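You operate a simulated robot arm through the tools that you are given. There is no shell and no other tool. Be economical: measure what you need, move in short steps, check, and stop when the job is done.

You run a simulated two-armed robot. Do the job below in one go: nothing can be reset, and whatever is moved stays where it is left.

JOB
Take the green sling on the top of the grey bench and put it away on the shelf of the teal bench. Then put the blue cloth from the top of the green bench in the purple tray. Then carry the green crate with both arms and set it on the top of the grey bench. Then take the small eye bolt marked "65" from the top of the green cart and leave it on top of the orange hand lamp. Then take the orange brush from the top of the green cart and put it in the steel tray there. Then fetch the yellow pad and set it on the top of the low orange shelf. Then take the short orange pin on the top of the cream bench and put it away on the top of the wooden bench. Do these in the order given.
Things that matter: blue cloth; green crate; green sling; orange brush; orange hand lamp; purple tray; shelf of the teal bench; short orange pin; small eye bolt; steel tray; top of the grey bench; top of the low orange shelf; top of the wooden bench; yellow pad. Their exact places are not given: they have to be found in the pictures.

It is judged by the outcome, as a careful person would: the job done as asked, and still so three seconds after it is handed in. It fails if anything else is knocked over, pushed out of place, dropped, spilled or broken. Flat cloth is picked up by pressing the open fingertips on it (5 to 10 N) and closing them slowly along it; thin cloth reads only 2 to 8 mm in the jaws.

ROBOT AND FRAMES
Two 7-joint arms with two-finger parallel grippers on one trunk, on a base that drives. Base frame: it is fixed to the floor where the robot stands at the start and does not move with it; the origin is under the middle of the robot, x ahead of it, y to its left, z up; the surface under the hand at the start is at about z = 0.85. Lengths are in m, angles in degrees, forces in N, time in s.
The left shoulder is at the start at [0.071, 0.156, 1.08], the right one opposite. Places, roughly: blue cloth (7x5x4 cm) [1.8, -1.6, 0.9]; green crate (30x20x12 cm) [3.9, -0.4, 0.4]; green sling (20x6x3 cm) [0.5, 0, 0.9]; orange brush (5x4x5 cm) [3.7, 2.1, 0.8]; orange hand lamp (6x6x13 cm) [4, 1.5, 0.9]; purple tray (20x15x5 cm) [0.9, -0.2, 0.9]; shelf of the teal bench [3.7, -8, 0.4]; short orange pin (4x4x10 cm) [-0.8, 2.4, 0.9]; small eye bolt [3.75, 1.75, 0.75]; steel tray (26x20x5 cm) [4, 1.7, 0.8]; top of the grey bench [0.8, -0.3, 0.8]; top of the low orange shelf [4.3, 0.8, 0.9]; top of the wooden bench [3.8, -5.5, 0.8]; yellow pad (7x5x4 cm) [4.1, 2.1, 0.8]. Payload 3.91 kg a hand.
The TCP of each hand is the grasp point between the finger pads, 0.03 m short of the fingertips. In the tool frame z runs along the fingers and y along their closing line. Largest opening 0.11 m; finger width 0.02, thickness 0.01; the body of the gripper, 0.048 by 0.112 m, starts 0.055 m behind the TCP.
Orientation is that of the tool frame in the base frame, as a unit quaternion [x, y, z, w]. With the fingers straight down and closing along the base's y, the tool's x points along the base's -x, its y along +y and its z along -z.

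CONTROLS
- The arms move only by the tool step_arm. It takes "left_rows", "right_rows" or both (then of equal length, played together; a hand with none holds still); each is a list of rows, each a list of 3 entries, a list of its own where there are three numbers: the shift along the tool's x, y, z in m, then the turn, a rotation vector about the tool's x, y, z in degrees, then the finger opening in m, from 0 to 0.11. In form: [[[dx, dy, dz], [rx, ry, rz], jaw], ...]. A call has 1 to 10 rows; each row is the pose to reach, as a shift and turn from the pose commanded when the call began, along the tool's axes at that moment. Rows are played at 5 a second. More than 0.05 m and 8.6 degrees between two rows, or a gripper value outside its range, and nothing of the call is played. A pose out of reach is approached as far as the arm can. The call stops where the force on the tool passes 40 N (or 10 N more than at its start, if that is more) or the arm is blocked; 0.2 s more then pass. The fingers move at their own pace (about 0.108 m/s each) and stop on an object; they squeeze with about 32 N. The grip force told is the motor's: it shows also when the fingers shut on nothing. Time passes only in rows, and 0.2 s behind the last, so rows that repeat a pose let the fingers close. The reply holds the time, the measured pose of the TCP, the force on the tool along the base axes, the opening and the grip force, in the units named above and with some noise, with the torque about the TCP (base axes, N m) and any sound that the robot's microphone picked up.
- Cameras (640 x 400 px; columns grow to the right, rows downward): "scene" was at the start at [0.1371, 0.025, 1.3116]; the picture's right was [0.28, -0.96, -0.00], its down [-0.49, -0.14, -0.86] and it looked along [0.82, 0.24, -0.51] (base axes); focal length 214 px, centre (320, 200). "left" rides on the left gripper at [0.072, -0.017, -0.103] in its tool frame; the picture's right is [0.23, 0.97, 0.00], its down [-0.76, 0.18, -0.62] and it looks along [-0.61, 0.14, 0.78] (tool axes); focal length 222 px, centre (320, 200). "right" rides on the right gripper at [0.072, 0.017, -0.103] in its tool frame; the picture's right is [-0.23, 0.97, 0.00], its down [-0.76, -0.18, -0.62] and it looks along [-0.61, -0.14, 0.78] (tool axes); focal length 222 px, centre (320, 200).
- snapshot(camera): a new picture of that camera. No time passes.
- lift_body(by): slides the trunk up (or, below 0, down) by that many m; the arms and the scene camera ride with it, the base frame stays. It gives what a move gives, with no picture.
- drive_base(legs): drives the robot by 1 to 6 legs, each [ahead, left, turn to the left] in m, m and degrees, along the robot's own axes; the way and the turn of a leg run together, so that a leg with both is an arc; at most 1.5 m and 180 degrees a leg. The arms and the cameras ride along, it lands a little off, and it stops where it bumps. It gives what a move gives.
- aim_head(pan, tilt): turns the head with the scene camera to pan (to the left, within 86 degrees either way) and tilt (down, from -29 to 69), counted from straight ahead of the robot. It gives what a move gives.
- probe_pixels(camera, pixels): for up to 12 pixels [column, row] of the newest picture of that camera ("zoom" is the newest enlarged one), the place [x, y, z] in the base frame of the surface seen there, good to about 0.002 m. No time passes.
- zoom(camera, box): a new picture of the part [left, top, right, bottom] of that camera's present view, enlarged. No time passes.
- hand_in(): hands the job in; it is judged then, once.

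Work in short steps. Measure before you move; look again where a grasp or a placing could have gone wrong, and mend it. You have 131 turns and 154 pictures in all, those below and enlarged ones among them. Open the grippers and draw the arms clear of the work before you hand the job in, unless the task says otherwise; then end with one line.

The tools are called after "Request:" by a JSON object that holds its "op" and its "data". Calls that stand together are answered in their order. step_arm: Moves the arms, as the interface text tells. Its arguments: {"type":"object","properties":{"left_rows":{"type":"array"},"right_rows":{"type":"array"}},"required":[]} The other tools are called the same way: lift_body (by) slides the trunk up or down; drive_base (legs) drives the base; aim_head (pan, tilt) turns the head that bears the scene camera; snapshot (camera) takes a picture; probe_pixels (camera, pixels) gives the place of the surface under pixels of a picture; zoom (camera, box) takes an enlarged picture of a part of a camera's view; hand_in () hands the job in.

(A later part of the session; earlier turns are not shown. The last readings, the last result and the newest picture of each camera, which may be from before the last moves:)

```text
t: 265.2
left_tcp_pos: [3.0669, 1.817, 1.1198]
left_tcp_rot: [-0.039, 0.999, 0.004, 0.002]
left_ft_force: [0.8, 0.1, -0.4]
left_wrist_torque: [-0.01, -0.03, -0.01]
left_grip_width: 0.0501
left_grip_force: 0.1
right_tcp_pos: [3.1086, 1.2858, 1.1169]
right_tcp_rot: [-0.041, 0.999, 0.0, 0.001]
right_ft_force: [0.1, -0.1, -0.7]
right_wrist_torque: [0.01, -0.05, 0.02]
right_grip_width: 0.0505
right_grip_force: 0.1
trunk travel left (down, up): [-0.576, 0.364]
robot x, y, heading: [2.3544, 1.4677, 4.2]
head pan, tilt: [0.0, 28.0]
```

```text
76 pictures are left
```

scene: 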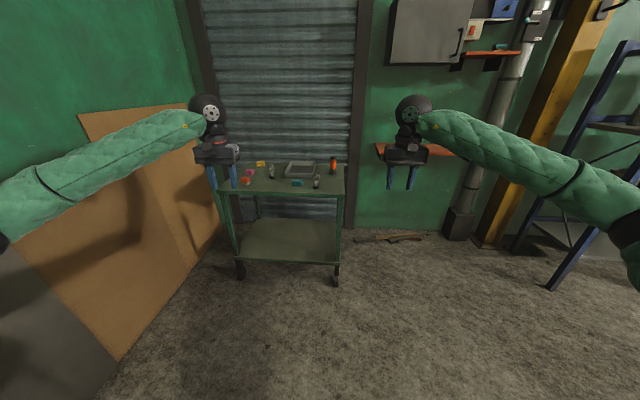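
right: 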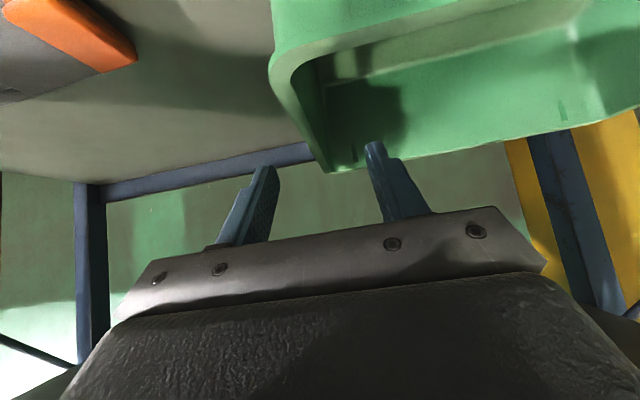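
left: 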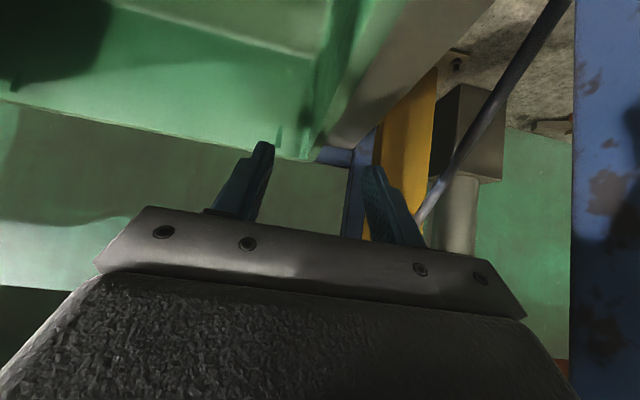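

The cart is at (285,180), the wall-mounted orange shelf at (410,150) behind the right hand. I zoom on the cart.

Request:
{"op": "zoom", "data": {"camera": "scene", "box": [210, 140, 360, 234]}}

Request:
{"op": "probe_pixels", "data": {"camera": "zoom", "pixels": [[145, 180], [160, 150], [260, 130], [385, 120], [370, 185], [450, 190], [520, 110], [60, 225], [580, 220], [540, 160], [110, 120], [210, 100]]}}

```text
4.26 times, centred on (285, 187) of scene
```

zoom: 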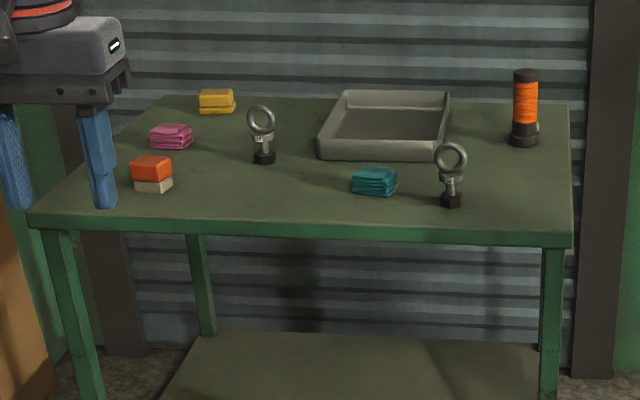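

```text
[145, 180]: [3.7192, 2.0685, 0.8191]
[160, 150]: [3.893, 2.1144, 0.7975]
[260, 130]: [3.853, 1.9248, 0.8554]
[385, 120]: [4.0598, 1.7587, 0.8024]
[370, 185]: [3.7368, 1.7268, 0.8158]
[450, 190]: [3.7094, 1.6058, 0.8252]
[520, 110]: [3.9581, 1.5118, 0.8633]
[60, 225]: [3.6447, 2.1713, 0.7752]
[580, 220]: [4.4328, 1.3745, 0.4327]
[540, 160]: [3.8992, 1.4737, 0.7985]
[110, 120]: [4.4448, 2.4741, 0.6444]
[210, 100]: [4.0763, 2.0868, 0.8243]
```

Two eye bolts are there, at (3.85,1.92) and (3.71,1.61); I need to read the labels. I drive nearer and zoom.

Request:
{"op": "drive_base", "data": {"legs": [[0.7, 0.18, -4.2]]}}

Request:
{"op": "aim_head", "data": {"pan": 0, "tilt": 40}}

Request:
{"op": "snapshot", "data": {"camera": "scene"}}

```text
t: 269.2
left_tcp_pos: [3.7801, 1.979, 1.1194]
left_tcp_rot: [-0.002, 1.0, 0.004, 0.001]
left_ft_force: [-0.1, -0.9, -1.1]
left_wrist_torque: [0.04, 0.04, 0.01]
left_grip_width: 0.0501
left_grip_force: 0.1
right_tcp_pos: [3.7842, 1.4482, 1.1171]
right_tcp_rot: [-0.004, 1.0, 0.0, -0.001]
right_ft_force: [-0.1, 0.3, 0.2]
right_wrist_torque: [0.0, 0.04, -0.02]
right_grip_width: 0.0501
right_grip_force: 0.0
trunk travel left (down, up): [-0.576, 0.364]
robot x, y, heading: [3.0455, 1.6828, 0.5]
head pan, tilt: [0.0, 28.0]
```

```text
t: 269.9
left_tcp_pos: [3.7811, 1.9794, 1.1195]
left_tcp_rot: [-0.003, 1.0, 0.004, 0.001]
left_ft_force: [0.0, -1.0, 0.4]
left_wrist_torque: [-0.03, -0.01, 0.01]
left_grip_width: 0.0499
left_grip_force: 0.0
right_tcp_pos: [3.7827, 1.4487, 1.118]
right_tcp_rot: [-0.006, 1.0, 0.0, -0.001]
right_ft_force: [-0.1, 0.0, -0.2]
right_wrist_torque: [-0.01, -0.03, -0.02]
right_grip_width: 0.0501
right_grip_force: 0.0
trunk travel left (down, up): [-0.576, 0.364]
robot x, y, heading: [3.0441, 1.6817, 0.6]
head pan, tilt: [0.0, 40.0]
```

```text
74 pictures are left
```

scene: 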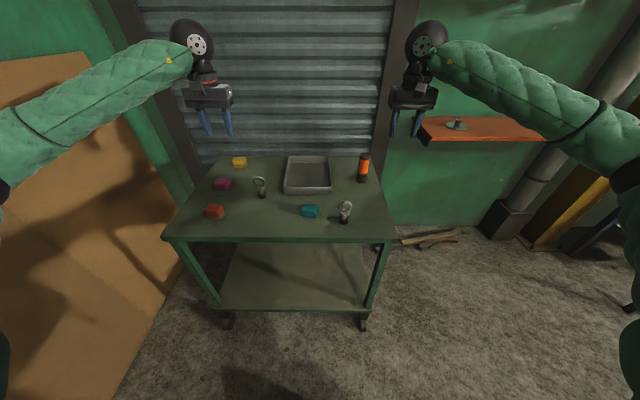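

I zoom into both eye bolts and the lamp.

Request:
{"op": "zoom", "data": {"camera": "scene", "box": [242, 170, 282, 205]}}

Request:
{"op": "zoom", "data": {"camera": "scene", "box": [325, 145, 385, 230]}}

Request:
{"op": "probe_pixels", "data": {"camera": "zoom", "pixels": [[320, 290], [315, 340], [300, 250], [330, 240], [405, 40], [405, 60], [420, 30], [400, 150], [390, 45], [320, 360]]}}

```text
11.43 times, centred on (262, 188) of scene
```

zoom: 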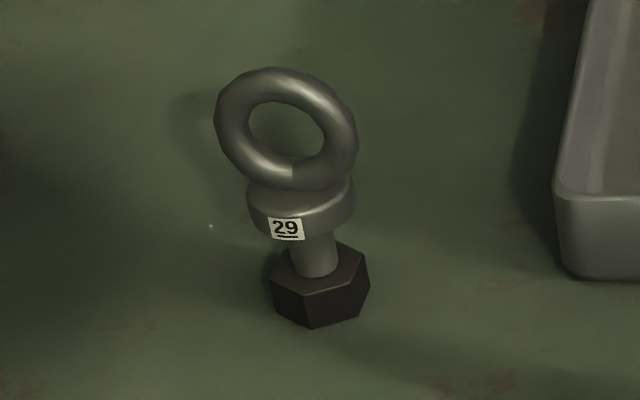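

```text
4.71 times, centred on (355, 188) of scene
```

zoom: 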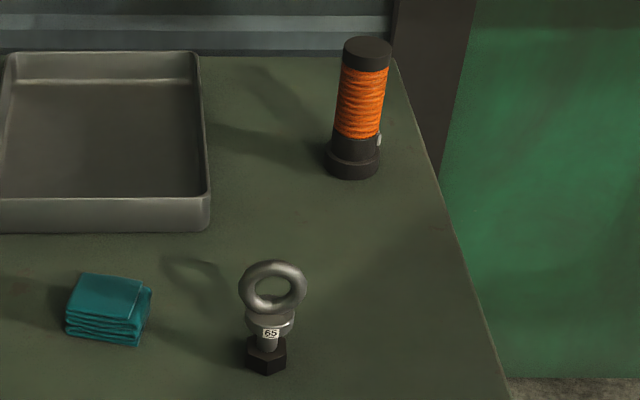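

```text
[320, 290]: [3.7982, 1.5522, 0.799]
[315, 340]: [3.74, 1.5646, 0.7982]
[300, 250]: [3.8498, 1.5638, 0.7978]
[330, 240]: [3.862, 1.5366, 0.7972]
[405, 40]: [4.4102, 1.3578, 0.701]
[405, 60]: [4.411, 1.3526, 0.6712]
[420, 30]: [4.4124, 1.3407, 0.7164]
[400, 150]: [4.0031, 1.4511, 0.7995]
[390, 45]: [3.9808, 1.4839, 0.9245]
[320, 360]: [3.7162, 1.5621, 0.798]
```

"65" is the right-hand bolt. I probe it and the lamp top with the right pixels.

Request:
{"op": "probe_pixels", "data": {"camera": "zoom", "pixels": [[243, 290], [304, 285], [272, 265], [270, 312], [266, 362], [248, 352], [286, 355], [271, 333], [367, 44], [345, 46], [389, 46], [366, 62]]}}

Request:
{"op": "zoom", "data": {"camera": "scene", "box": [330, 190, 365, 230]}}

```text
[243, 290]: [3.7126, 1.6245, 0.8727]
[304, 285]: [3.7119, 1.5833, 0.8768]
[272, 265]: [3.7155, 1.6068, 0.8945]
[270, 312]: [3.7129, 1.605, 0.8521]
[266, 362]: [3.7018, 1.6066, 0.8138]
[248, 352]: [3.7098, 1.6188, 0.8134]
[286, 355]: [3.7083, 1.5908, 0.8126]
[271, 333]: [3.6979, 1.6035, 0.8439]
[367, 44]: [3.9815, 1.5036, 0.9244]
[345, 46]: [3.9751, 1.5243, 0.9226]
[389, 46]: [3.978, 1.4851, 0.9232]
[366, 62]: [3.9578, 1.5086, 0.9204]
```

```text
10.00 times, centred on (348, 210) of scene
```

zoom: 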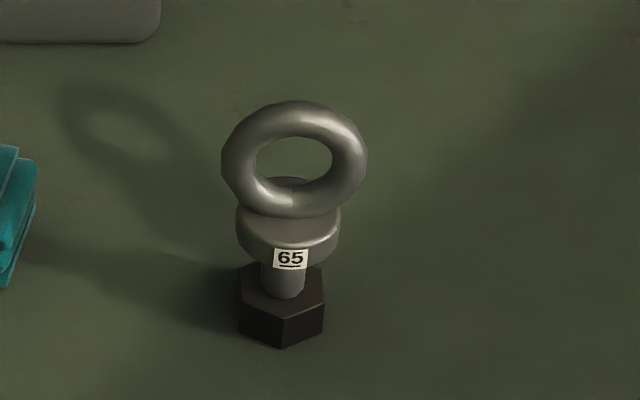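

Bolt "65": axis at (3.712, 1.605), ring z 0.85–0.897, base 0.799. Lamp top: z 0.924, centre ≈(3.978, 1.505), radius ≈0.02. I bring the right hand above the bolt's ring.

Request:
{"op": "step_arm", "data": {"right_rows": [[[0.014, 0.031, 0.01], [0, 0, 0], 0.08], [[0.028, 0.063, 0.03], [0, 0, 0], 0.08], [[0.042, 0.094, 0.06], [0, 0, 0], 0.08], [[0.055, 0.126, 0.09], [0, 0, 0], 0.08], [[0.0688, 0.157, 0.12], [0, 0, 0], 0.08], [[0.0688, 0.157, 0.128], [0, 0, 0], 0.08], [[0.0688, 0.157, 0.128], [0, 0, 0], 0.08]]}}

Request:
{"op": "zoom", "data": {"camera": "scene", "box": [300, 150, 400, 230]}}

Request:
{"op": "snapshot", "data": {"camera": "right"}}

```text
t: 271.5
left_tcp_pos: [3.7796, 1.9798, 1.1206]
left_tcp_rot: [-0.003, 1.0, 0.004, 0.001]
left_ft_force: [-0.3, 0.9, 0.2]
left_wrist_torque: [-0.03, 0.0, 0.0]
left_grip_width: 0.0503
left_grip_force: 0.1
right_tcp_pos: [3.7127, 1.6061, 0.9894]
right_tcp_rot: [-0.005, 1.0, 0.0, 0.0]
right_ft_force: [0.3, 1.4, -0.5]
right_wrist_torque: [0.0, 0.02, -0.01]
right_grip_width: 0.0801
right_grip_force: 0.1
trunk travel left (down, up): [-0.576, 0.364]
robot x, y, heading: [3.0447, 1.6827, 0.1]
head pan, tilt: [0.0, 40.0]
```

```text
5.00 times, centred on (350, 190) of scene
```

zoom: 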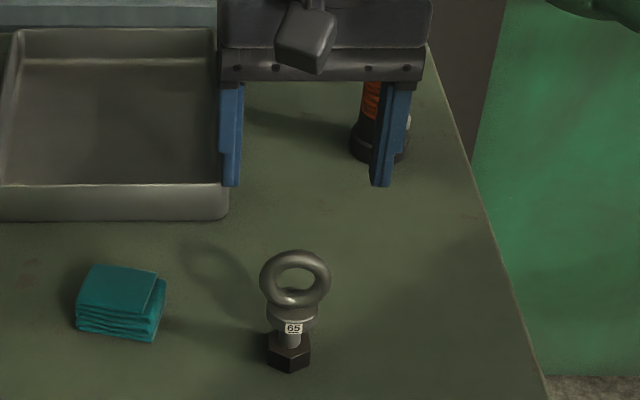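

```text
69 pictures are left
```

right: 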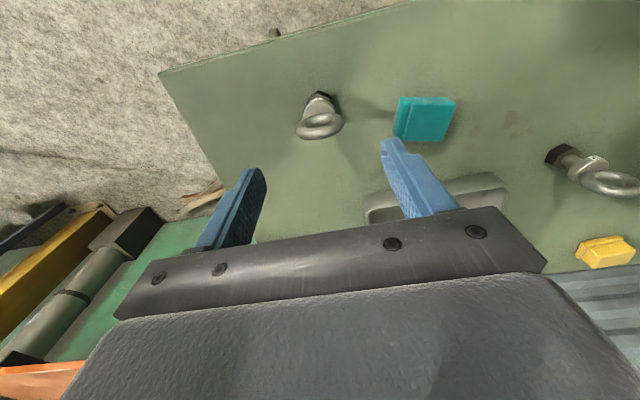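

Aligned over the ring. I descend 0.117 m and close gently.

Request:
{"op": "step_arm", "data": {"right_rows": [[[0, 0, 0.04], [0, 0, 0], 0.08], [[0, -0.001, 0.08], [0, 0, 0], 0.08], [[0, -0.001, 0.105], [0, 0, 0], 0.08], [[0, -0.001, 0.117], [0, 0, 0], 0.08], [[0, -0.001, 0.117], [0, 0, 0], 0.08], [[0, -0.001, 0.117], [0, 0, 0], 0.06], [[0, -0.001, 0.117], [0, 0, 0], 0.045], [[0, -0.001, 0.117], [0, 0, 0], 0.03], [[0, -0.001, 0.117], [0, 0, 0], 0.02]]}}

Request:
{"op": "zoom", "data": {"camera": "scene", "box": [300, 150, 400, 230]}}

```text
t: 273.5
left_tcp_pos: [3.7806, 1.9803, 1.1202]
left_tcp_rot: [-0.003, 1.0, 0.003, 0.001]
left_ft_force: [0.3, 0.0, -0.2]
left_wrist_torque: [-0.03, 0.01, 0.03]
left_grip_width: 0.0502
left_grip_force: 0.0
right_tcp_pos: [3.7115, 1.605, 0.8701]
right_tcp_rot: [-0.004, 1.0, 0.001, 0.0]
right_ft_force: [-0.2, 0.3, -0.3]
right_wrist_torque: [-0.02, 0.0, 0.01]
right_grip_width: 0.0497
right_grip_force: 32.0
trunk travel left (down, up): [-0.576, 0.364]
robot x, y, heading: [3.0433, 1.6848, 0.4]
head pan, tilt: [0.0, 40.0]
```

```text
5.00 times, centred on (350, 190) of scene
```

zoom: 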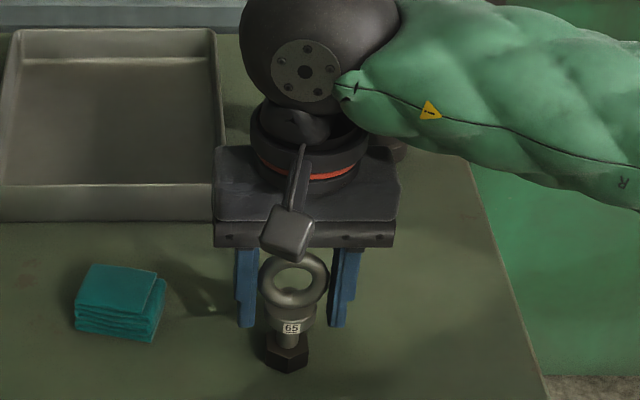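

Held at 0.050 m. I lift 0.17 m and check how it hangs.

Request:
{"op": "step_arm", "data": {"right_rows": [[[0, 0, -0.03], [0, 0, 0], 0.02], [[0, 0, -0.07], [0, 0, 0], 0.02], [[0, 0, -0.11], [0, 0, 0], 0.02], [[0, 0, -0.145], [0, 0, 0], 0.02], [[0, 0, -0.17], [0, 0, 0], 0.02], [[0, 0, -0.17], [0, 0, 0], 0.02]]}}

Request:
{"op": "zoom", "data": {"camera": "scene", "box": [300, 90, 420, 190]}}

```text
t: 274.9
left_tcp_pos: [3.7803, 1.9794, 1.1203]
left_tcp_rot: [-0.002, 1.0, 0.003, 0.001]
left_ft_force: [0.2, -0.2, -0.3]
left_wrist_torque: [0.0, 0.03, -0.01]
left_grip_width: 0.0495
left_grip_force: 0.1
right_tcp_pos: [3.7123, 1.6027, 1.0407]
right_tcp_rot: [-0.005, 1.0, 0.0, 0.0]
right_ft_force: [-0.3, -0.6, -1.0]
right_wrist_torque: [0.01, -0.01, 0.03]
right_grip_width: 0.0499
right_grip_force: 32.2
trunk travel left (down, up): [-0.576, 0.364]
robot x, y, heading: [3.0444, 1.6828, 0.5]
head pan, tilt: [0.0, 40.0]
```

```text
4.00 times, centred on (360, 140) of scene
```

zoom: 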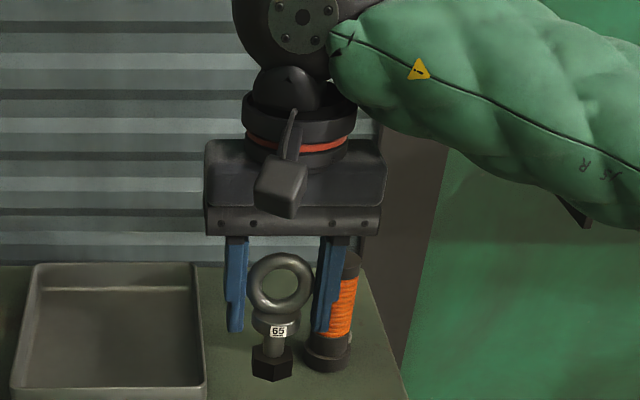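

The bolt hangs upright. I move it across to above the lamp (3.978, 1.505).

Request:
{"op": "step_arm", "data": {"right_rows": [[[-0.044, -0.0167, 0], [0, 0, 0], 0.02], [[-0.088, -0.0335, 0], [0, 0, 0], 0.02], [[-0.132, -0.05, 0], [0, 0, 0], 0.02], [[-0.176, -0.067, 0], [0, 0, 0], 0.02], [[-0.22, -0.0837, 0], [0, 0, 0], 0.02], [[-0.2647, -0.1004, 0], [0, 0, 0], 0.02], [[-0.2647, -0.1004, 0], [0, 0, 0], 0.02]]}}

Request:
{"op": "zoom", "data": {"camera": "scene", "box": [320, 110, 410, 190]}}

Request:
{"op": "probe_pixels", "data": {"camera": "zoom", "pixels": [[270, 210], [300, 210], [285, 215], [260, 215], [310, 215], [285, 250], [265, 250], [310, 250], [285, 235]]}}

```text
t: 276.5
left_tcp_pos: [3.7799, 1.9787, 1.1204]
left_tcp_rot: [-0.002, 1.0, 0.005, 0.002]
left_ft_force: [-0.1, 0.6, 0.3]
left_wrist_torque: [0.0, -0.04, 0.01]
left_grip_width: 0.0499
left_grip_force: 0.0
right_tcp_pos: [3.9782, 1.5032, 1.0404]
right_tcp_rot: [-0.006, 1.0, 0.0, 0.0]
right_ft_force: [0.1, -0.3, -1.9]
right_wrist_torque: [0.0, 0.0, 0.01]
right_grip_width: 0.0498
right_grip_force: 32.1
trunk travel left (down, up): [-0.576, 0.364]
robot x, y, heading: [3.0448, 1.6831, 0.6]
head pan, tilt: [0.0, 40.0]
```

```text
5.00 times, centred on (365, 150) of scene
```

zoom: 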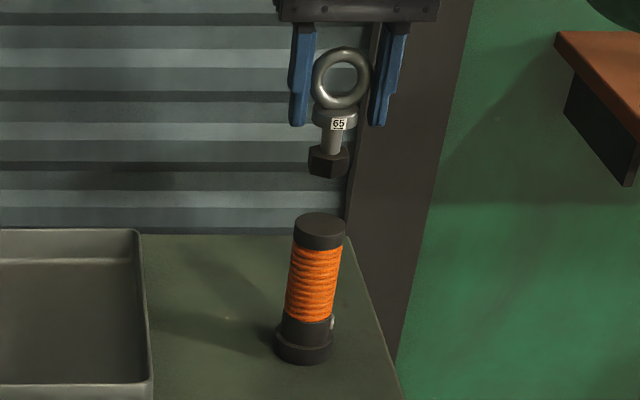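

```text
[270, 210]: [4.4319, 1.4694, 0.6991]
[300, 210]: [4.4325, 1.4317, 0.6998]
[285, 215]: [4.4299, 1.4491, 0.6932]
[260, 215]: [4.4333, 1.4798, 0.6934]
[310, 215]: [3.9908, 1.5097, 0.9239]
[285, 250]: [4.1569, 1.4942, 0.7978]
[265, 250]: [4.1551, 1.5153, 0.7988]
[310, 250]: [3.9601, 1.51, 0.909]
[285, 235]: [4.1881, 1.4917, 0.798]
```

Now an accurate probe of the lamp-top disc and the bolt's nut.

Request:
{"op": "probe_pixels", "data": {"camera": "zoom", "pixels": [[297, 223], [342, 229], [320, 215], [318, 239], [320, 226], [308, 160], [349, 160], [328, 172], [326, 150], [318, 236]]}}

```text
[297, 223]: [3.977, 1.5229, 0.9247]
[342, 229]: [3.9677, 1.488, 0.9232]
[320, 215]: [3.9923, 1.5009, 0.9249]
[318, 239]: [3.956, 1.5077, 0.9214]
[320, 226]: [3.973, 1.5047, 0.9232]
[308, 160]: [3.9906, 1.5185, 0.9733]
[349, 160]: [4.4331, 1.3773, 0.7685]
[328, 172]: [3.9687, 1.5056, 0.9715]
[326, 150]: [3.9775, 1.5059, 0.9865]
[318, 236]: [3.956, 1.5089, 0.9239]
```

Disc centre ≈(3.975, 1.505). I correct by −3/+2 mm and lower 4.2 cm, slowly.

Request:
{"op": "step_arm", "data": {"right_rows": [[[0.003, 0.002, 0.015], [0, 0, 0], 0.02], [[0.003, 0.002, 0.03], [0, 0, 0], 0.02], [[0.003, 0.002, 0.038], [0, 0, 0], 0.02], [[0.003, 0.002, 0.042], [0, 0, 0], 0.02], [[0.003, 0.002, 0.0435], [0, 0, 0], 0.02], [[0.003, 0.002, 0.0435], [0, 0, 0], 0.02]]}}

Request:
{"op": "zoom", "data": {"camera": "scene", "box": [335, 120, 395, 170]}}

```text
t: 277.9
left_tcp_pos: [3.7799, 1.9804, 1.1188]
left_tcp_rot: [-0.002, 1.0, 0.004, 0.0]
left_ft_force: [-0.5, 1.0, 0.1]
left_wrist_torque: [-0.01, 0.02, -0.02]
left_grip_width: 0.0503
left_grip_force: 0.1
right_tcp_pos: [3.9761, 1.5077, 0.9964]
right_tcp_rot: [-0.004, 1.0, -0.001, 0.0]
right_ft_force: [-0.4, -0.6, -1.8]
right_wrist_torque: [0.01, -0.01, 0.0]
right_grip_width: 0.0498
right_grip_force: 32.1
trunk travel left (down, up): [-0.576, 0.364]
robot x, y, heading: [3.0443, 1.6854, 0.2]
head pan, tilt: [0.0, 40.0]
```

```text
8.00 times, centred on (365, 145) of scene
```

zoom: 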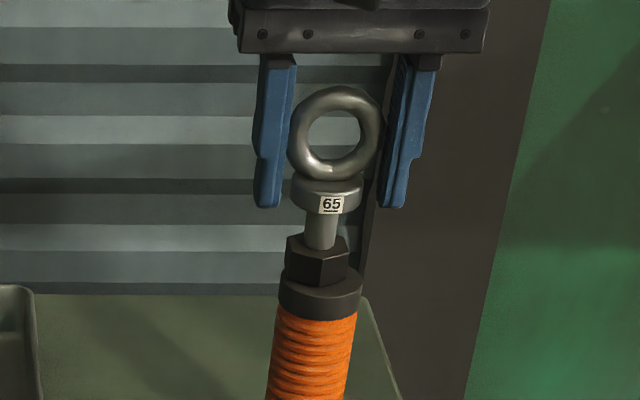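

Nearly touching, well centred. I lower 1 mm at a time until contact shows.

Request:
{"op": "step_arm", "data": {"right_rows": [[[0, -0.001, 0.001], [0, 0, 0], 0.02], [[0, -0.001, 0.001], [0, 0, 0], 0.02]]}}

Request:
{"op": "step_arm", "data": {"right_rows": [[[0, 0, 0.001], [0, 0, 0], 0.02], [[0, 0, 0.001], [0, 0, 0], 0.02]]}}

Request:
{"op": "zoom", "data": {"camera": "scene", "box": [335, 120, 395, 170]}}

```text
t: 278.5
left_tcp_pos: [3.7804, 1.9792, 1.1191]
left_tcp_rot: [-0.003, 1.0, 0.004, 0.001]
left_ft_force: [0.1, -0.1, -0.7]
left_wrist_torque: [0.01, -0.01, 0.01]
left_grip_width: 0.0499
left_grip_force: 0.1
right_tcp_pos: [3.9766, 1.506, 0.9955]
right_tcp_rot: [-0.004, 1.0, 0.0, 0.0]
right_ft_force: [1.1, -0.7, -1.2]
right_wrist_torque: [0.01, -0.01, -0.01]
right_grip_width: 0.05
right_grip_force: 32.1
trunk travel left (down, up): [-0.576, 0.364]
robot x, y, heading: [3.0461, 1.6833, 0.5]
head pan, tilt: [0.0, 40.0]
```

```text
t: 279.1
left_tcp_pos: [3.7804, 1.9789, 1.1202]
left_tcp_rot: [-0.002, 1.0, 0.004, 0.001]
left_ft_force: [-0.6, 0.0, -0.2]
left_wrist_torque: [-0.01, -0.02, -0.02]
left_grip_width: 0.0503
left_grip_force: 0.0
right_tcp_pos: [3.9762, 1.5058, 0.9962]
right_tcp_rot: [-0.005, 1.0, 0.0, 0.0]
right_ft_force: [0.4, -0.2, -0.4]
right_wrist_torque: [-0.03, 0.02, 0.0]
right_grip_width: 0.0497
right_grip_force: 31.6
trunk travel left (down, up): [-0.576, 0.364]
robot x, y, heading: [3.0427, 1.682, 0.5]
head pan, tilt: [0.0, 40.0]
```

```text
8.00 times, centred on (365, 145) of scene
```

zoom: 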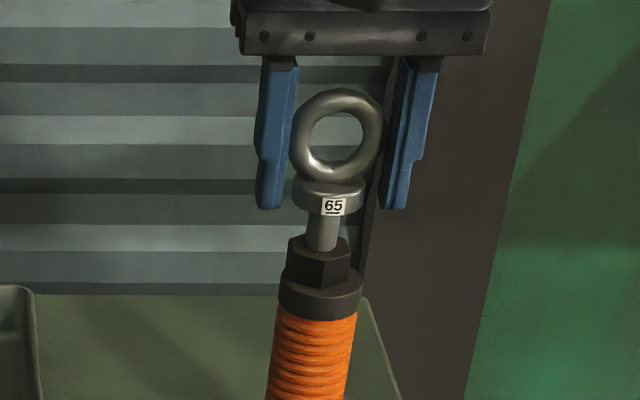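

The weight seems to be carried now (force −0.4). One more millimetre, then open slowly and see.

Request:
{"op": "step_arm", "data": {"right_rows": [[[0, 0, 0.001], [0, 0, 0], 0.02], [[0, 0, 0.001], [0, 0, 0], 0.049], [[0, 0, 0.001], [0, 0, 0], 0.052], [[0, 0, 0.001], [0, 0, 0], 0.056], [[0, 0, 0.001], [0, 0, 0], 0.064], [[0, 0, 0.001], [0, 0, 0], 0.075]]}}

Request:
{"op": "zoom", "data": {"camera": "scene", "box": [335, 120, 395, 170]}}

```text
t: 280.5
left_tcp_pos: [3.781, 1.9801, 1.1193]
left_tcp_rot: [-0.002, 1.0, 0.004, 0.001]
left_ft_force: [0.7, 0.4, -0.8]
left_wrist_torque: [0.02, 0.05, 0.01]
left_grip_width: 0.05
left_grip_force: 0.1
right_tcp_pos: [3.9768, 1.5054, 0.9954]
right_tcp_rot: [-0.004, 1.0, 0.0, 0.0]
right_ft_force: [-0.1, 0.0, 0.0]
right_wrist_torque: [-0.02, 0.01, 0.02]
right_grip_width: 0.0751
right_grip_force: 0.1
trunk travel left (down, up): [-0.576, 0.364]
robot x, y, heading: [3.0409, 1.6811, 0.6]
head pan, tilt: [0.0, 40.0]
```

```text
8.00 times, centred on (365, 145) of scene
```

zoom: 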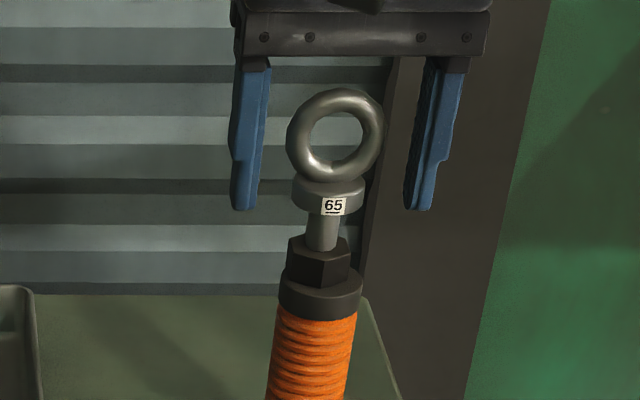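

The bolt stands on the lamp. I raise the right hand straight up and away, and look at the brush, tray and pad.

Request:
{"op": "step_arm", "data": {"right_rows": [[[0, 0, -0.03], [0, 0, 0], 0.075], [[0, 0, -0.07], [0, 0, 0], 0.075], [[0, 0, -0.11], [0, 0, 0], 0.075], [[0, 0, -0.14], [0, 0, 0], 0.075], [[0.04, 0, -0.15], [0, 0, 0], 0.075], [[0.08, -0.02, -0.15], [0, 0, 0], 0.075], [[0.12, -0.04, -0.15], [0, 0, 0], 0.075], [[0.16, -0.06, -0.15], [0, 0, 0], 0.075], [[0.2, -0.08, -0.15], [0, 0, 0], 0.075], [[0.24, -0.1, -0.15], [0, 0, 0], 0.075]]}}

Request:
{"op": "zoom", "data": {"camera": "scene", "box": [190, 130, 390, 255]}}

Request:
{"op": "zoom", "data": {"camera": "scene", "box": [190, 145, 280, 225]}}

```text
t: 282.7
left_tcp_pos: [3.7782, 1.979, 1.1216]
left_tcp_rot: [-0.004, 1.0, 0.004, 0.002]
left_ft_force: [0.1, 0.1, -0.5]
left_wrist_torque: [0.06, -0.03, -0.02]
left_grip_width: 0.0502
left_grip_force: 0.1
right_tcp_pos: [3.7342, 1.4054, 1.1454]
right_tcp_rot: [-0.005, 1.0, 0.001, 0.001]
right_ft_force: [-0.6, 0.6, -0.4]
right_wrist_torque: [0.05, -0.02, -0.03]
right_grip_width: 0.0751
right_grip_force: 0.1
trunk travel left (down, up): [-0.576, 0.364]
robot x, y, heading: [3.0457, 1.6818, 0.4]
head pan, tilt: [0.0, 40.0]
```

```text
3.20 times, centred on (290, 192) of scene
```

zoom: 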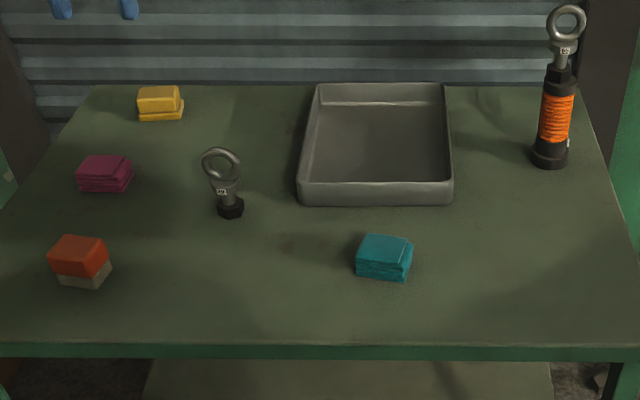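

```text
5.00 times, centred on (235, 185) of scene
```

zoom: 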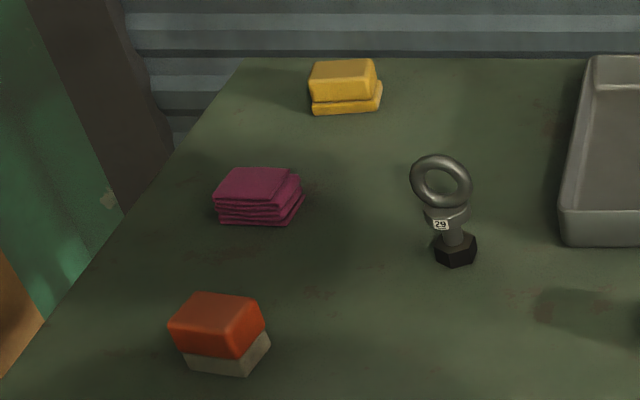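

I probe the brush (and the yellow pad and tray) in the last zoom.

Request:
{"op": "probe_pixels", "data": {"camera": "zoom", "pixels": [[197, 296], [252, 302], [176, 326], [236, 350], [215, 315], [187, 362], [245, 373], [312, 75], [372, 70], [342, 75], [330, 110], [378, 105]]}}

Request:
{"op": "probe_pixels", "data": {"camera": "scene", "pixels": [[285, 191], [330, 191], [292, 158], [327, 158], [308, 172], [308, 184]]}}

```text
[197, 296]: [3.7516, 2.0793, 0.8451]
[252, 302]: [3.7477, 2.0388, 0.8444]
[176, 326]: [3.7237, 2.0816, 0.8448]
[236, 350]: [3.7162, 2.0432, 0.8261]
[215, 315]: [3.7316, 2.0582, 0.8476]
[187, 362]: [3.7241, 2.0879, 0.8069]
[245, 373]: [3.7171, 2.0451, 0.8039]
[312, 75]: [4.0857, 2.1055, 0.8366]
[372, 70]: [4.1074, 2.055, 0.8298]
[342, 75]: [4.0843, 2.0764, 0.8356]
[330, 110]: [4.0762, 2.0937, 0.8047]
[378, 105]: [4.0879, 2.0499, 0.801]
```

```text
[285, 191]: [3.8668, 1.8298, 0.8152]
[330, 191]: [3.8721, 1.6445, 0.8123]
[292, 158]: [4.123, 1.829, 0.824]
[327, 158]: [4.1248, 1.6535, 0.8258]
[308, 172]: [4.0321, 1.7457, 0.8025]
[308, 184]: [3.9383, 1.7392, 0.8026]
```

Brush centre ≈(3.737, 2.061), top 0.8475. I bring the left hand over it, with 5° yaw, 7.5 cm open.

Request:
{"op": "step_arm", "data": {"left_rows": [[[0.01, 0.02, 0.03], [0, 0, 1], 0.075], [[0.02, 0.04, 0.07], [0, 0, 2], 0.075], [[0.03, 0.06, 0.11], [0, 0, 3], 0.075], [[0.041, 0.082, 0.15], [0, 0, 4], 0.075], [[0.041, 0.082, 0.192], [0, 0, 5], 0.075], [[0.041, 0.082, 0.192], [0, 0, 5], 0.075]]}}

Request:
{"op": "zoom", "data": {"camera": "scene", "box": [180, 150, 280, 230]}}

Request:
{"op": "snapshot", "data": {"camera": "left"}}

```text
t: 284.1
left_tcp_pos: [3.7413, 2.0652, 0.933]
left_tcp_rot: [0.041, 0.999, 0.005, 0.001]
left_ft_force: [-0.3, -0.1, 0.7]
left_wrist_torque: [-0.02, 0.01, 0.0]
left_grip_width: 0.0748
left_grip_force: 0.1
right_tcp_pos: [3.7343, 1.4073, 1.1465]
right_tcp_rot: [-0.005, 1.0, 0.001, -0.001]
right_ft_force: [0.0, 0.0, 0.7]
right_wrist_torque: [0.01, 0.01, -0.03]
right_grip_width: 0.075
right_grip_force: 0.1
trunk travel left (down, up): [-0.576, 0.364]
robot x, y, heading: [3.047, 1.6799, 0.5]
head pan, tilt: [0.0, 40.0]
```

```text
5.00 times, centred on (230, 190) of scene
```

zoom: 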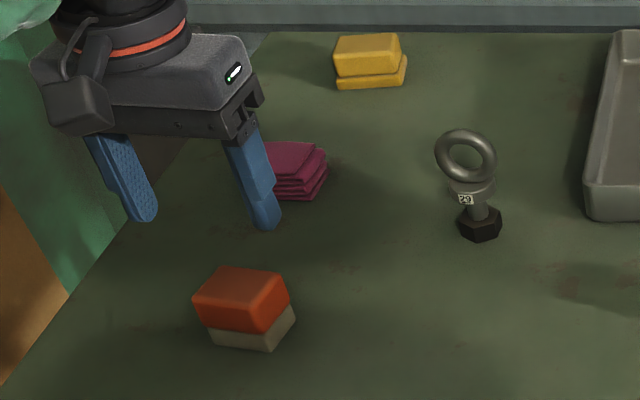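

```text
59 pictures are left
```

left: 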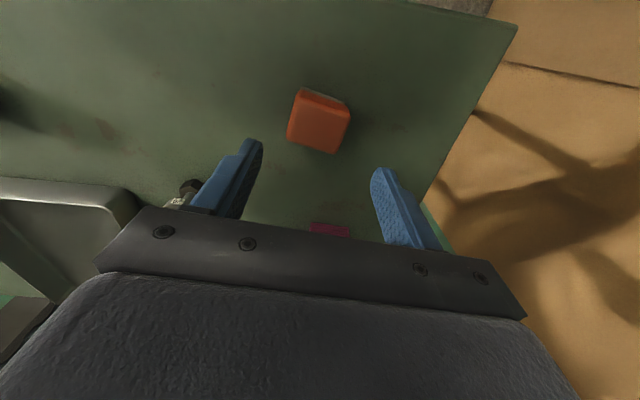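

Well aligned. I shift 4 mm, descend 9.6 cm and close.

Request:
{"op": "step_arm", "data": {"left_rows": [[[0.004, -0.003, 0.04], [0, 0, 0], 0.075], [[0.004, -0.003, 0.075], [0, 0, 0], 0.075], [[0.004, -0.003, 0.096], [0, 0, 0], 0.075], [[0.004, -0.003, 0.096], [0, 0, 0], 0.06], [[0.004, -0.003, 0.096], [0, 0, 0], 0.03], [[0.004, -0.003, 0.096], [0, 0, 0], 0.01], [[0.004, -0.003, 0.096], [0, 0, 0], 0.01], [[0.004, -0.003, 0.066], [0, 0, 0], 0.01], [[0.004, -0.003, 0.026], [0, 0, 0], 0.01], [[0.004, -0.003, -0.014], [0, 0, 0], 0.01]]}}

Request:
{"op": "zoom", "data": {"camera": "scene", "box": [180, 130, 340, 230]}}

```text
t: 286.3
left_tcp_pos: [3.7359, 2.0575, 0.9467]
left_tcp_rot: [0.041, 0.999, 0.004, 0.001]
left_ft_force: [-0.2, 0.9, -0.4]
left_wrist_torque: [0.01, -0.02, 0.01]
left_grip_width: 0.0498
left_grip_force: 31.6
right_tcp_pos: [3.7347, 1.4057, 1.145]
right_tcp_rot: [-0.005, 1.0, 0.0, 0.0]
right_ft_force: [-0.6, -1.1, 0.4]
right_wrist_torque: [0.0, 0.02, -0.03]
right_grip_width: 0.0753
right_grip_force: 0.1
trunk travel left (down, up): [-0.576, 0.364]
robot x, y, heading: [3.0451, 1.6835, 0.6]
head pan, tilt: [0.0, 40.0]
```

```text
4.00 times, centred on (260, 180) of scene
```

zoom: 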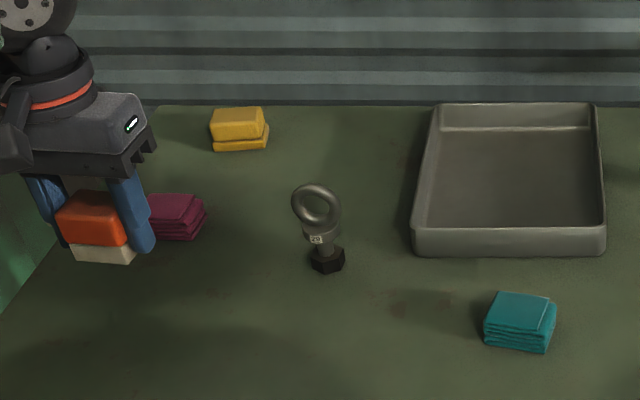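

The brush is held. I raise it over the bolt's height and carry it above the steel tray's middle.

Request:
{"op": "step_arm", "data": {"left_rows": [[[0, 0, -0.045], [0, 0, 0], 0.01], [[0, 0, -0.07], [0, 0, 0], 0.01], [[-0.0316, -0.0353, -0.07], [0, 0, 0], 0.01], [[-0.0632, -0.0707, -0.07], [0, 0, 0], 0.01], [[-0.0949, -0.106, -0.07], [0, 0, 0], 0.01], [[-0.1265, -0.1413, -0.07], [0, 0, 0], 0.01], [[-0.1581, -0.1767, -0.07], [0, 0, 0], 0.01], [[-0.1897, -0.212, -0.07], [0, 0, 0], 0.01], [[-0.2214, -0.2474, -0.07], [0, 0, 0], 0.01], [[-0.253, -0.2827, -0.07], [0, 0, 0], 0.01]]}}

Request:
{"op": "zoom", "data": {"camera": "scene", "box": [220, 100, 380, 210]}}

```text
t: 288.5
left_tcp_pos: [3.9613, 1.7582, 1.0073]
left_tcp_rot: [0.039, 0.999, 0.005, 0.0]
left_ft_force: [0.4, 1.1, -0.4]
left_wrist_torque: [0.01, 0.03, 0.01]
left_grip_width: 0.0496
left_grip_force: 32.3
right_tcp_pos: [3.7365, 1.4048, 1.1436]
right_tcp_rot: [-0.005, 1.0, 0.001, -0.001]
right_ft_force: [-0.7, 0.1, 0.3]
right_wrist_torque: [0.01, 0.0, 0.0]
right_grip_width: 0.075
right_grip_force: 0.0
trunk travel left (down, up): [-0.576, 0.364]
robot x, y, heading: [3.0457, 1.6825, 0.5]
head pan, tilt: [0.0, 40.0]
```

```text
3.64 times, centred on (300, 155) of scene
```

zoom: 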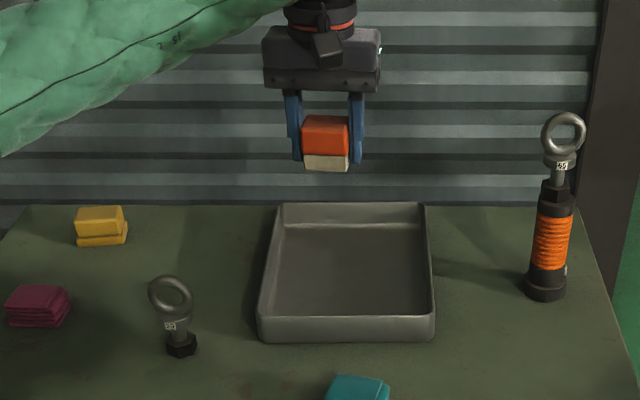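

Above the tray. I lower 16.5 cm, open, and rise.

Request:
{"op": "step_arm", "data": {"left_rows": [[[-0.015, 0, 0.04], [0, 0, 0], 0.01], [[-0.015, 0, 0.085], [0, 0, 0], 0.01], [[-0.015, 0, 0.125], [0, 0, 0], 0.01], [[-0.015, 0, 0.152], [0, 0, 0], 0.01], [[-0.015, 0, 0.165], [0, 0, 0], 0.01], [[-0.015, 0, 0.165], [0, 0, 0], 0.01], [[-0.015, 0, 0.165], [0, 0, 0], 0.06], [[-0.015, 0, 0.165], [0, 0, 0], 0.075], [[-0.015, 0, 0.125], [0, 0, 0], 0.075], [[-0.015, 0, 0.08], [0, 0, 0], 0.075]]}}

Request:
{"op": "step_arm", "data": {"left_rows": [[[0, 0, -0.045], [0, 0, 0], 0.075], [[0, 0, -0.09], [0, 0, 0], 0.075], [[0, 0.01, -0.11], [0, 0, 0], 0.075]]}}

Request:
{"op": "zoom", "data": {"camera": "scene", "box": [200, 120, 390, 240]}}

```text
t: 290.7
left_tcp_pos: [3.9784, 1.7544, 0.9275]
left_tcp_rot: [0.042, 0.999, 0.004, 0.0]
left_ft_force: [1.0, 0.1, -0.7]
left_wrist_torque: [-0.01, -0.01, 0.0]
left_grip_width: 0.0751
left_grip_force: 0.1
right_tcp_pos: [3.7354, 1.4055, 1.1447]
right_tcp_rot: [-0.004, 1.0, 0.0, 0.001]
right_ft_force: [-1.2, 0.0, 0.0]
right_wrist_torque: [0.0, -0.01, 0.01]
right_grip_width: 0.0749
right_grip_force: 0.1
trunk travel left (down, up): [-0.576, 0.364]
robot x, y, heading: [3.0468, 1.6818, 0.5]
head pan, tilt: [0.0, 40.0]
```

```text
t: 291.5
left_tcp_pos: [3.9799, 1.7653, 1.0392]
left_tcp_rot: [0.041, 0.999, 0.003, -0.001]
left_ft_force: [0.2, 0.4, -0.6]
left_wrist_torque: [-0.04, -0.03, 0.01]
left_grip_width: 0.0751
left_grip_force: 0.1
right_tcp_pos: [3.734, 1.4065, 1.146]
right_tcp_rot: [-0.004, 1.0, 0.0, 0.0]
right_ft_force: [0.2, 0.7, 0.4]
right_wrist_torque: [-0.01, -0.05, -0.01]
right_grip_width: 0.0749
right_grip_force: 0.0
trunk travel left (down, up): [-0.576, 0.364]
robot x, y, heading: [3.0471, 1.682, 0.4]
head pan, tilt: [0.0, 40.0]
```

```text
3.33 times, centred on (295, 180) of scene
```

zoom: 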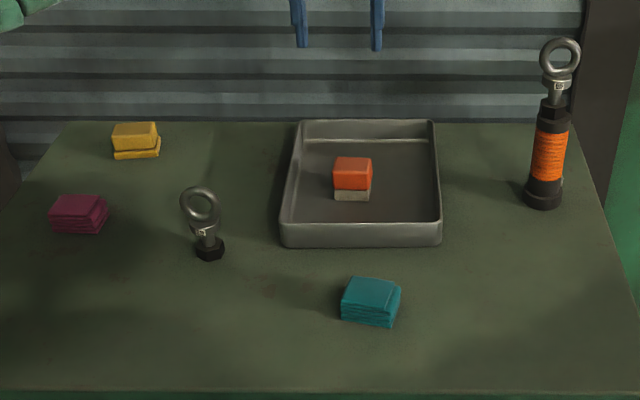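

Brush is in the steel tray. For the yellow pad I draw both hands back, then drive 0.2 m nearer.

Request:
{"op": "step_arm", "data": {"left_rows": [[[0.0277, 0.031, -0.01], [0, 0, -0.8], 0.08], [[0.0553, 0.062, -0.02], [0, 0, -1.6], 0.08], [[0.083, 0.0935, -0.03], [0, 0, -2.4], 0.08], [[0.1107, 0.1247, -0.04], [0, 0, -3.2], 0.08], [[0.138, 0.156, -0.05], [0, 0, -4], 0.08], [[0.166, 0.187, -0.06], [0, 0, -4.8], 0.08]], "right_rows": [[[0.03, 0, 0], [0, 0, 0], 0.075], [[0.06, 0, 0], [0, 0, 0], 0.075], [[0.09, 0, 0], [0, 0, 0], 0.075], [[0.12, 0, 0], [0, 0, 0], 0.075], [[0.15, 0, 0], [0, 0, 0], 0.075], [[0.18, 0, 0], [0, 0, 0], 0.075]]}}

Request:
{"op": "drive_base", "data": {"legs": [[0.2, 0.08, -0.4]]}}

Request:
{"op": "aim_head", "data": {"pan": 20, "tilt": 38}}

Request:
{"op": "snapshot", "data": {"camera": "scene"}}

```text
t: 292.9
left_tcp_pos: [3.8302, 1.9645, 1.105]
left_tcp_rot: [-0.001, 1.0, 0.004, 0.003]
left_ft_force: [0.3, -0.3, -0.5]
left_wrist_torque: [0.02, -0.05, 0.05]
left_grip_width: 0.08
left_grip_force: 0.0
right_tcp_pos: [3.5567, 1.4044, 1.147]
right_tcp_rot: [-0.004, 1.0, 0.0, 0.001]
right_ft_force: [-0.4, 0.2, 0.3]
right_wrist_torque: [0.01, -0.03, -0.04]
right_grip_width: 0.075
right_grip_force: 0.0
trunk travel left (down, up): [-0.576, 0.364]
robot x, y, heading: [3.0414, 1.6831, 0.5]
head pan, tilt: [0.0, 40.0]
```

```text
t: 294.6
left_tcp_pos: [4.0358, 2.0398, 1.1017]
left_tcp_rot: [0.002, 1.0, 0.002, 0.0]
left_ft_force: [0.3, -0.1, 0.4]
left_wrist_torque: [-0.01, 0.06, 0.0]
left_grip_width: 0.0802
left_grip_force: 0.0
right_tcp_pos: [3.7594, 1.4832, 1.1448]
right_tcp_rot: [-0.002, 1.0, 0.0, 0.0]
right_ft_force: [0.7, -0.2, -1.1]
right_wrist_torque: [0.0, 0.0, 0.01]
right_grip_width: 0.0748
right_grip_force: 0.1
trunk travel left (down, up): [-0.576, 0.364]
robot x, y, heading: [3.2452, 1.7638, 0.1]
head pan, tilt: [0.0, 40.0]
```

```text
t: 295.4
left_tcp_pos: [4.0349, 2.0401, 1.1037]
left_tcp_rot: [0.001, 1.0, 0.004, 0.0]
left_ft_force: [0.4, 0.3, 0.8]
left_wrist_torque: [0.01, 0.0, 0.02]
left_grip_width: 0.08
left_grip_force: 0.0
right_tcp_pos: [3.7581, 1.4815, 1.1461]
right_tcp_rot: [-0.001, 1.0, 0.0, 0.0]
right_ft_force: [0.0, -0.5, -0.2]
right_wrist_torque: [-0.04, 0.02, 0.02]
right_grip_width: 0.0748
right_grip_force: 0.1
trunk travel left (down, up): [-0.576, 0.364]
robot x, y, heading: [3.2474, 1.7625, 0.2]
head pan, tilt: [20.0, 38.0]
```

```text
55 pictures are left
```

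scene: 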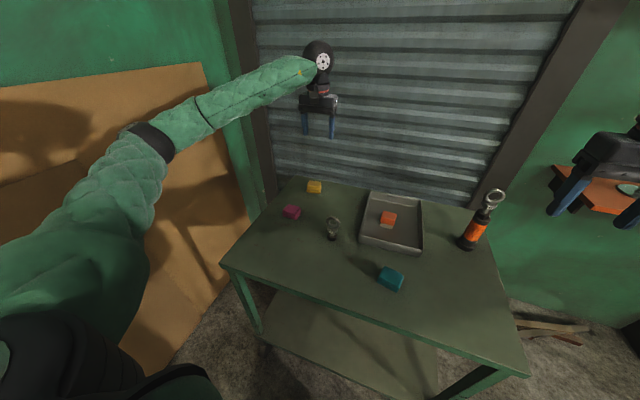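

I zoom on the pad and probe it.

Request:
{"op": "zoom", "data": {"camera": "scene", "box": [290, 165, 340, 205]}}

Request:
{"op": "probe_pixels", "data": {"camera": "zoom", "pixels": [[230, 170], [390, 170], [250, 220], [400, 220], [320, 190], [320, 240], [230, 270], [410, 270]]}}

```text
10.00 times, centred on (315, 185) of scene
```

zoom: 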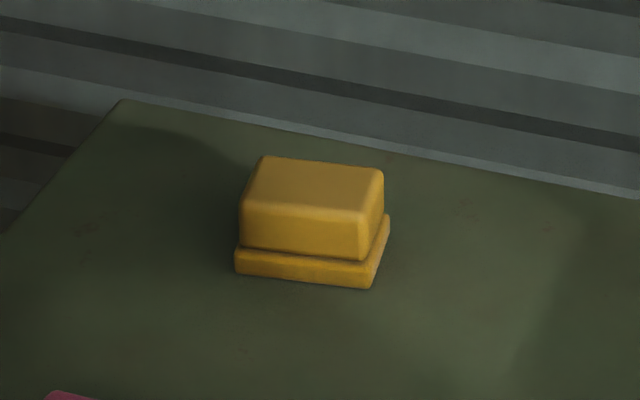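

```text
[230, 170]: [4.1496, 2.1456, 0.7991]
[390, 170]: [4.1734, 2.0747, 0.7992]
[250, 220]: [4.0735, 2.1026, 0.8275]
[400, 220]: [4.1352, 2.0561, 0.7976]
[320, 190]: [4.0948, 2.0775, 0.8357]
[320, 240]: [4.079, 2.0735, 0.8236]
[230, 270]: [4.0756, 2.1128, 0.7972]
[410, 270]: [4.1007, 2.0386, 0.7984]
```

A few more probes at the pad's corners.

Request:
{"op": "probe_pixels", "data": {"camera": "zoom", "pixels": [[245, 205], [264, 162], [380, 174], [362, 214], [240, 262], [370, 284], [386, 222], [376, 225], [245, 235]]}}

```text
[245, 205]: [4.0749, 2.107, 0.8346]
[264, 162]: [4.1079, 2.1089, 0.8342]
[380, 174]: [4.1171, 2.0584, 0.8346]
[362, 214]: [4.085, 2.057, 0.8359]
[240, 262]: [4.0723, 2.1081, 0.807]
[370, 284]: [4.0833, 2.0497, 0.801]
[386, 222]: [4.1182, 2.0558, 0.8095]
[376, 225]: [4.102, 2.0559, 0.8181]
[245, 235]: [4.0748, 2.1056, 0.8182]
```

Pad centre (4.097, 2.081), top 0.836, yawed ≈6°. I move the left hand above it and descend to just over it.

Request:
{"op": "step_arm", "data": {"left_rows": [[[-0.02, 0.014, 0.03], [0, 0, -2], 0.08], [[-0.04, 0.028, 0.07], [0, 0, -4], 0.08], [[-0.061, 0.042, 0.11], [0, 0, -6], 0.08], [[-0.061, 0.042, 0.15], [0, 0, -6], 0.08], [[-0.061, 0.042, 0.174], [0, 0, -6], 0.08], [[-0.061, 0.042, 0.174], [0, 0, -6], 0.08]]}}

Request:
{"op": "zoom", "data": {"camera": "scene", "box": [265, 125, 365, 205]}}

Request:
{"op": "snapshot", "data": {"camera": "left"}}

```text
t: 296.8
left_tcp_pos: [4.0952, 2.0815, 0.9298]
left_tcp_rot: [-0.051, 0.999, 0.005, 0.001]
left_ft_force: [0.3, 0.4, 0.2]
left_wrist_torque: [0.0, 0.02, 0.02]
left_grip_width: 0.08
left_grip_force: 0.0
right_tcp_pos: [3.7576, 1.4816, 1.1452]
right_tcp_rot: [-0.002, 1.0, 0.0, 0.0]
right_ft_force: [-0.1, 0.9, 0.4]
right_wrist_torque: [0.02, 0.01, 0.01]
right_grip_width: 0.075
right_grip_force: 0.1
trunk travel left (down, up): [-0.576, 0.364]
robot x, y, heading: [3.2453, 1.7662, 0.2]
head pan, tilt: [20.0, 38.0]
```

```text
5.00 times, centred on (315, 165) of scene
```

zoom: 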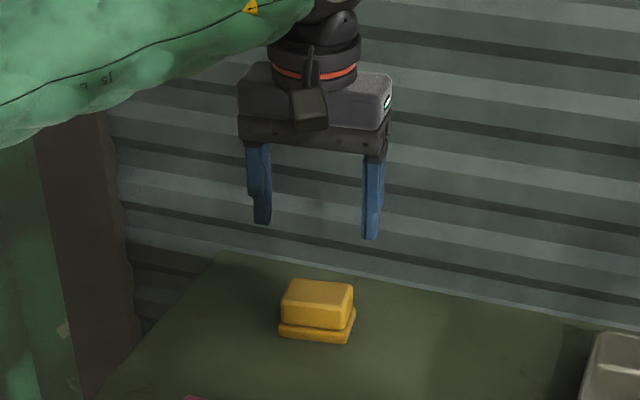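

```text
52 pictures are left
```

left: 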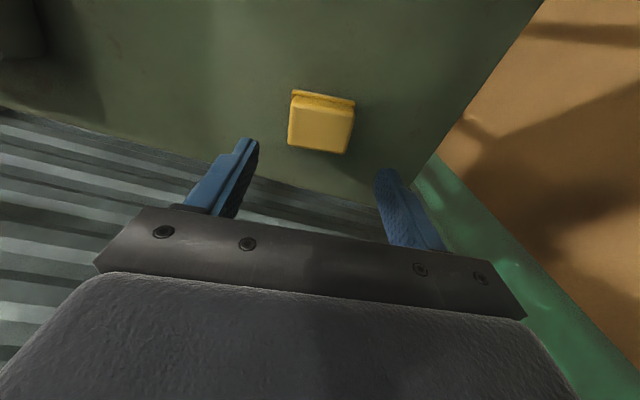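

Aligned. I descend 8.6 cm, close on the pad and lift.

Request:
{"op": "step_arm", "data": {"left_rows": [[[0, 0, 0.04], [0, 0, 0], 0.08], [[0, 0, 0.07], [0, 0, 0], 0.08], [[0, 0, 0.086], [0, 0, 0], 0.08], [[0, 0, 0.086], [0, 0, 0], 0.06], [[0, 0, 0.086], [0, 0, 0], 0.03], [[0, 0, 0.086], [0, 0, 0], 0.01], [[0, 0, 0.086], [0, 0, 0], 0.01], [[0, 0, 0.05], [0, 0, 0], 0.01], [[0, 0, 0.01], [0, 0, 0], 0.01], [[0, 0, -0.03], [0, 0, 0], 0.01]]}}

Request:
{"op": "zoom", "data": {"camera": "scene", "box": [265, 105, 365, 185]}}

```text
t: 299.0
left_tcp_pos: [4.093, 2.0806, 0.9597]
left_tcp_rot: [-0.051, 0.999, 0.003, 0.002]
left_ft_force: [-0.2, 0.7, -0.5]
left_wrist_torque: [-0.01, 0.02, 0.01]
left_grip_width: 0.0574
left_grip_force: 31.6
right_tcp_pos: [3.7572, 1.4831, 1.1444]
right_tcp_rot: [-0.001, 1.0, 0.001, 0.0]
right_ft_force: [0.8, -0.1, 0.6]
right_wrist_torque: [0.01, -0.03, 0.01]
right_grip_width: 0.0751
right_grip_force: 0.0
trunk travel left (down, up): [-0.576, 0.364]
robot x, y, heading: [3.2438, 1.7634, 0.2]
head pan, tilt: [20.0, 38.0]
```

```text
5.00 times, centred on (315, 145) of scene
```

zoom: 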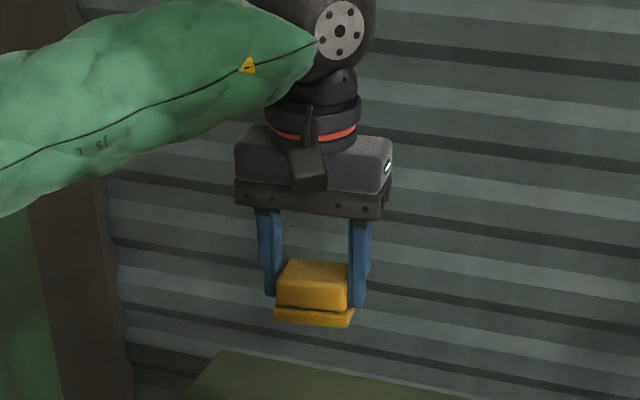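

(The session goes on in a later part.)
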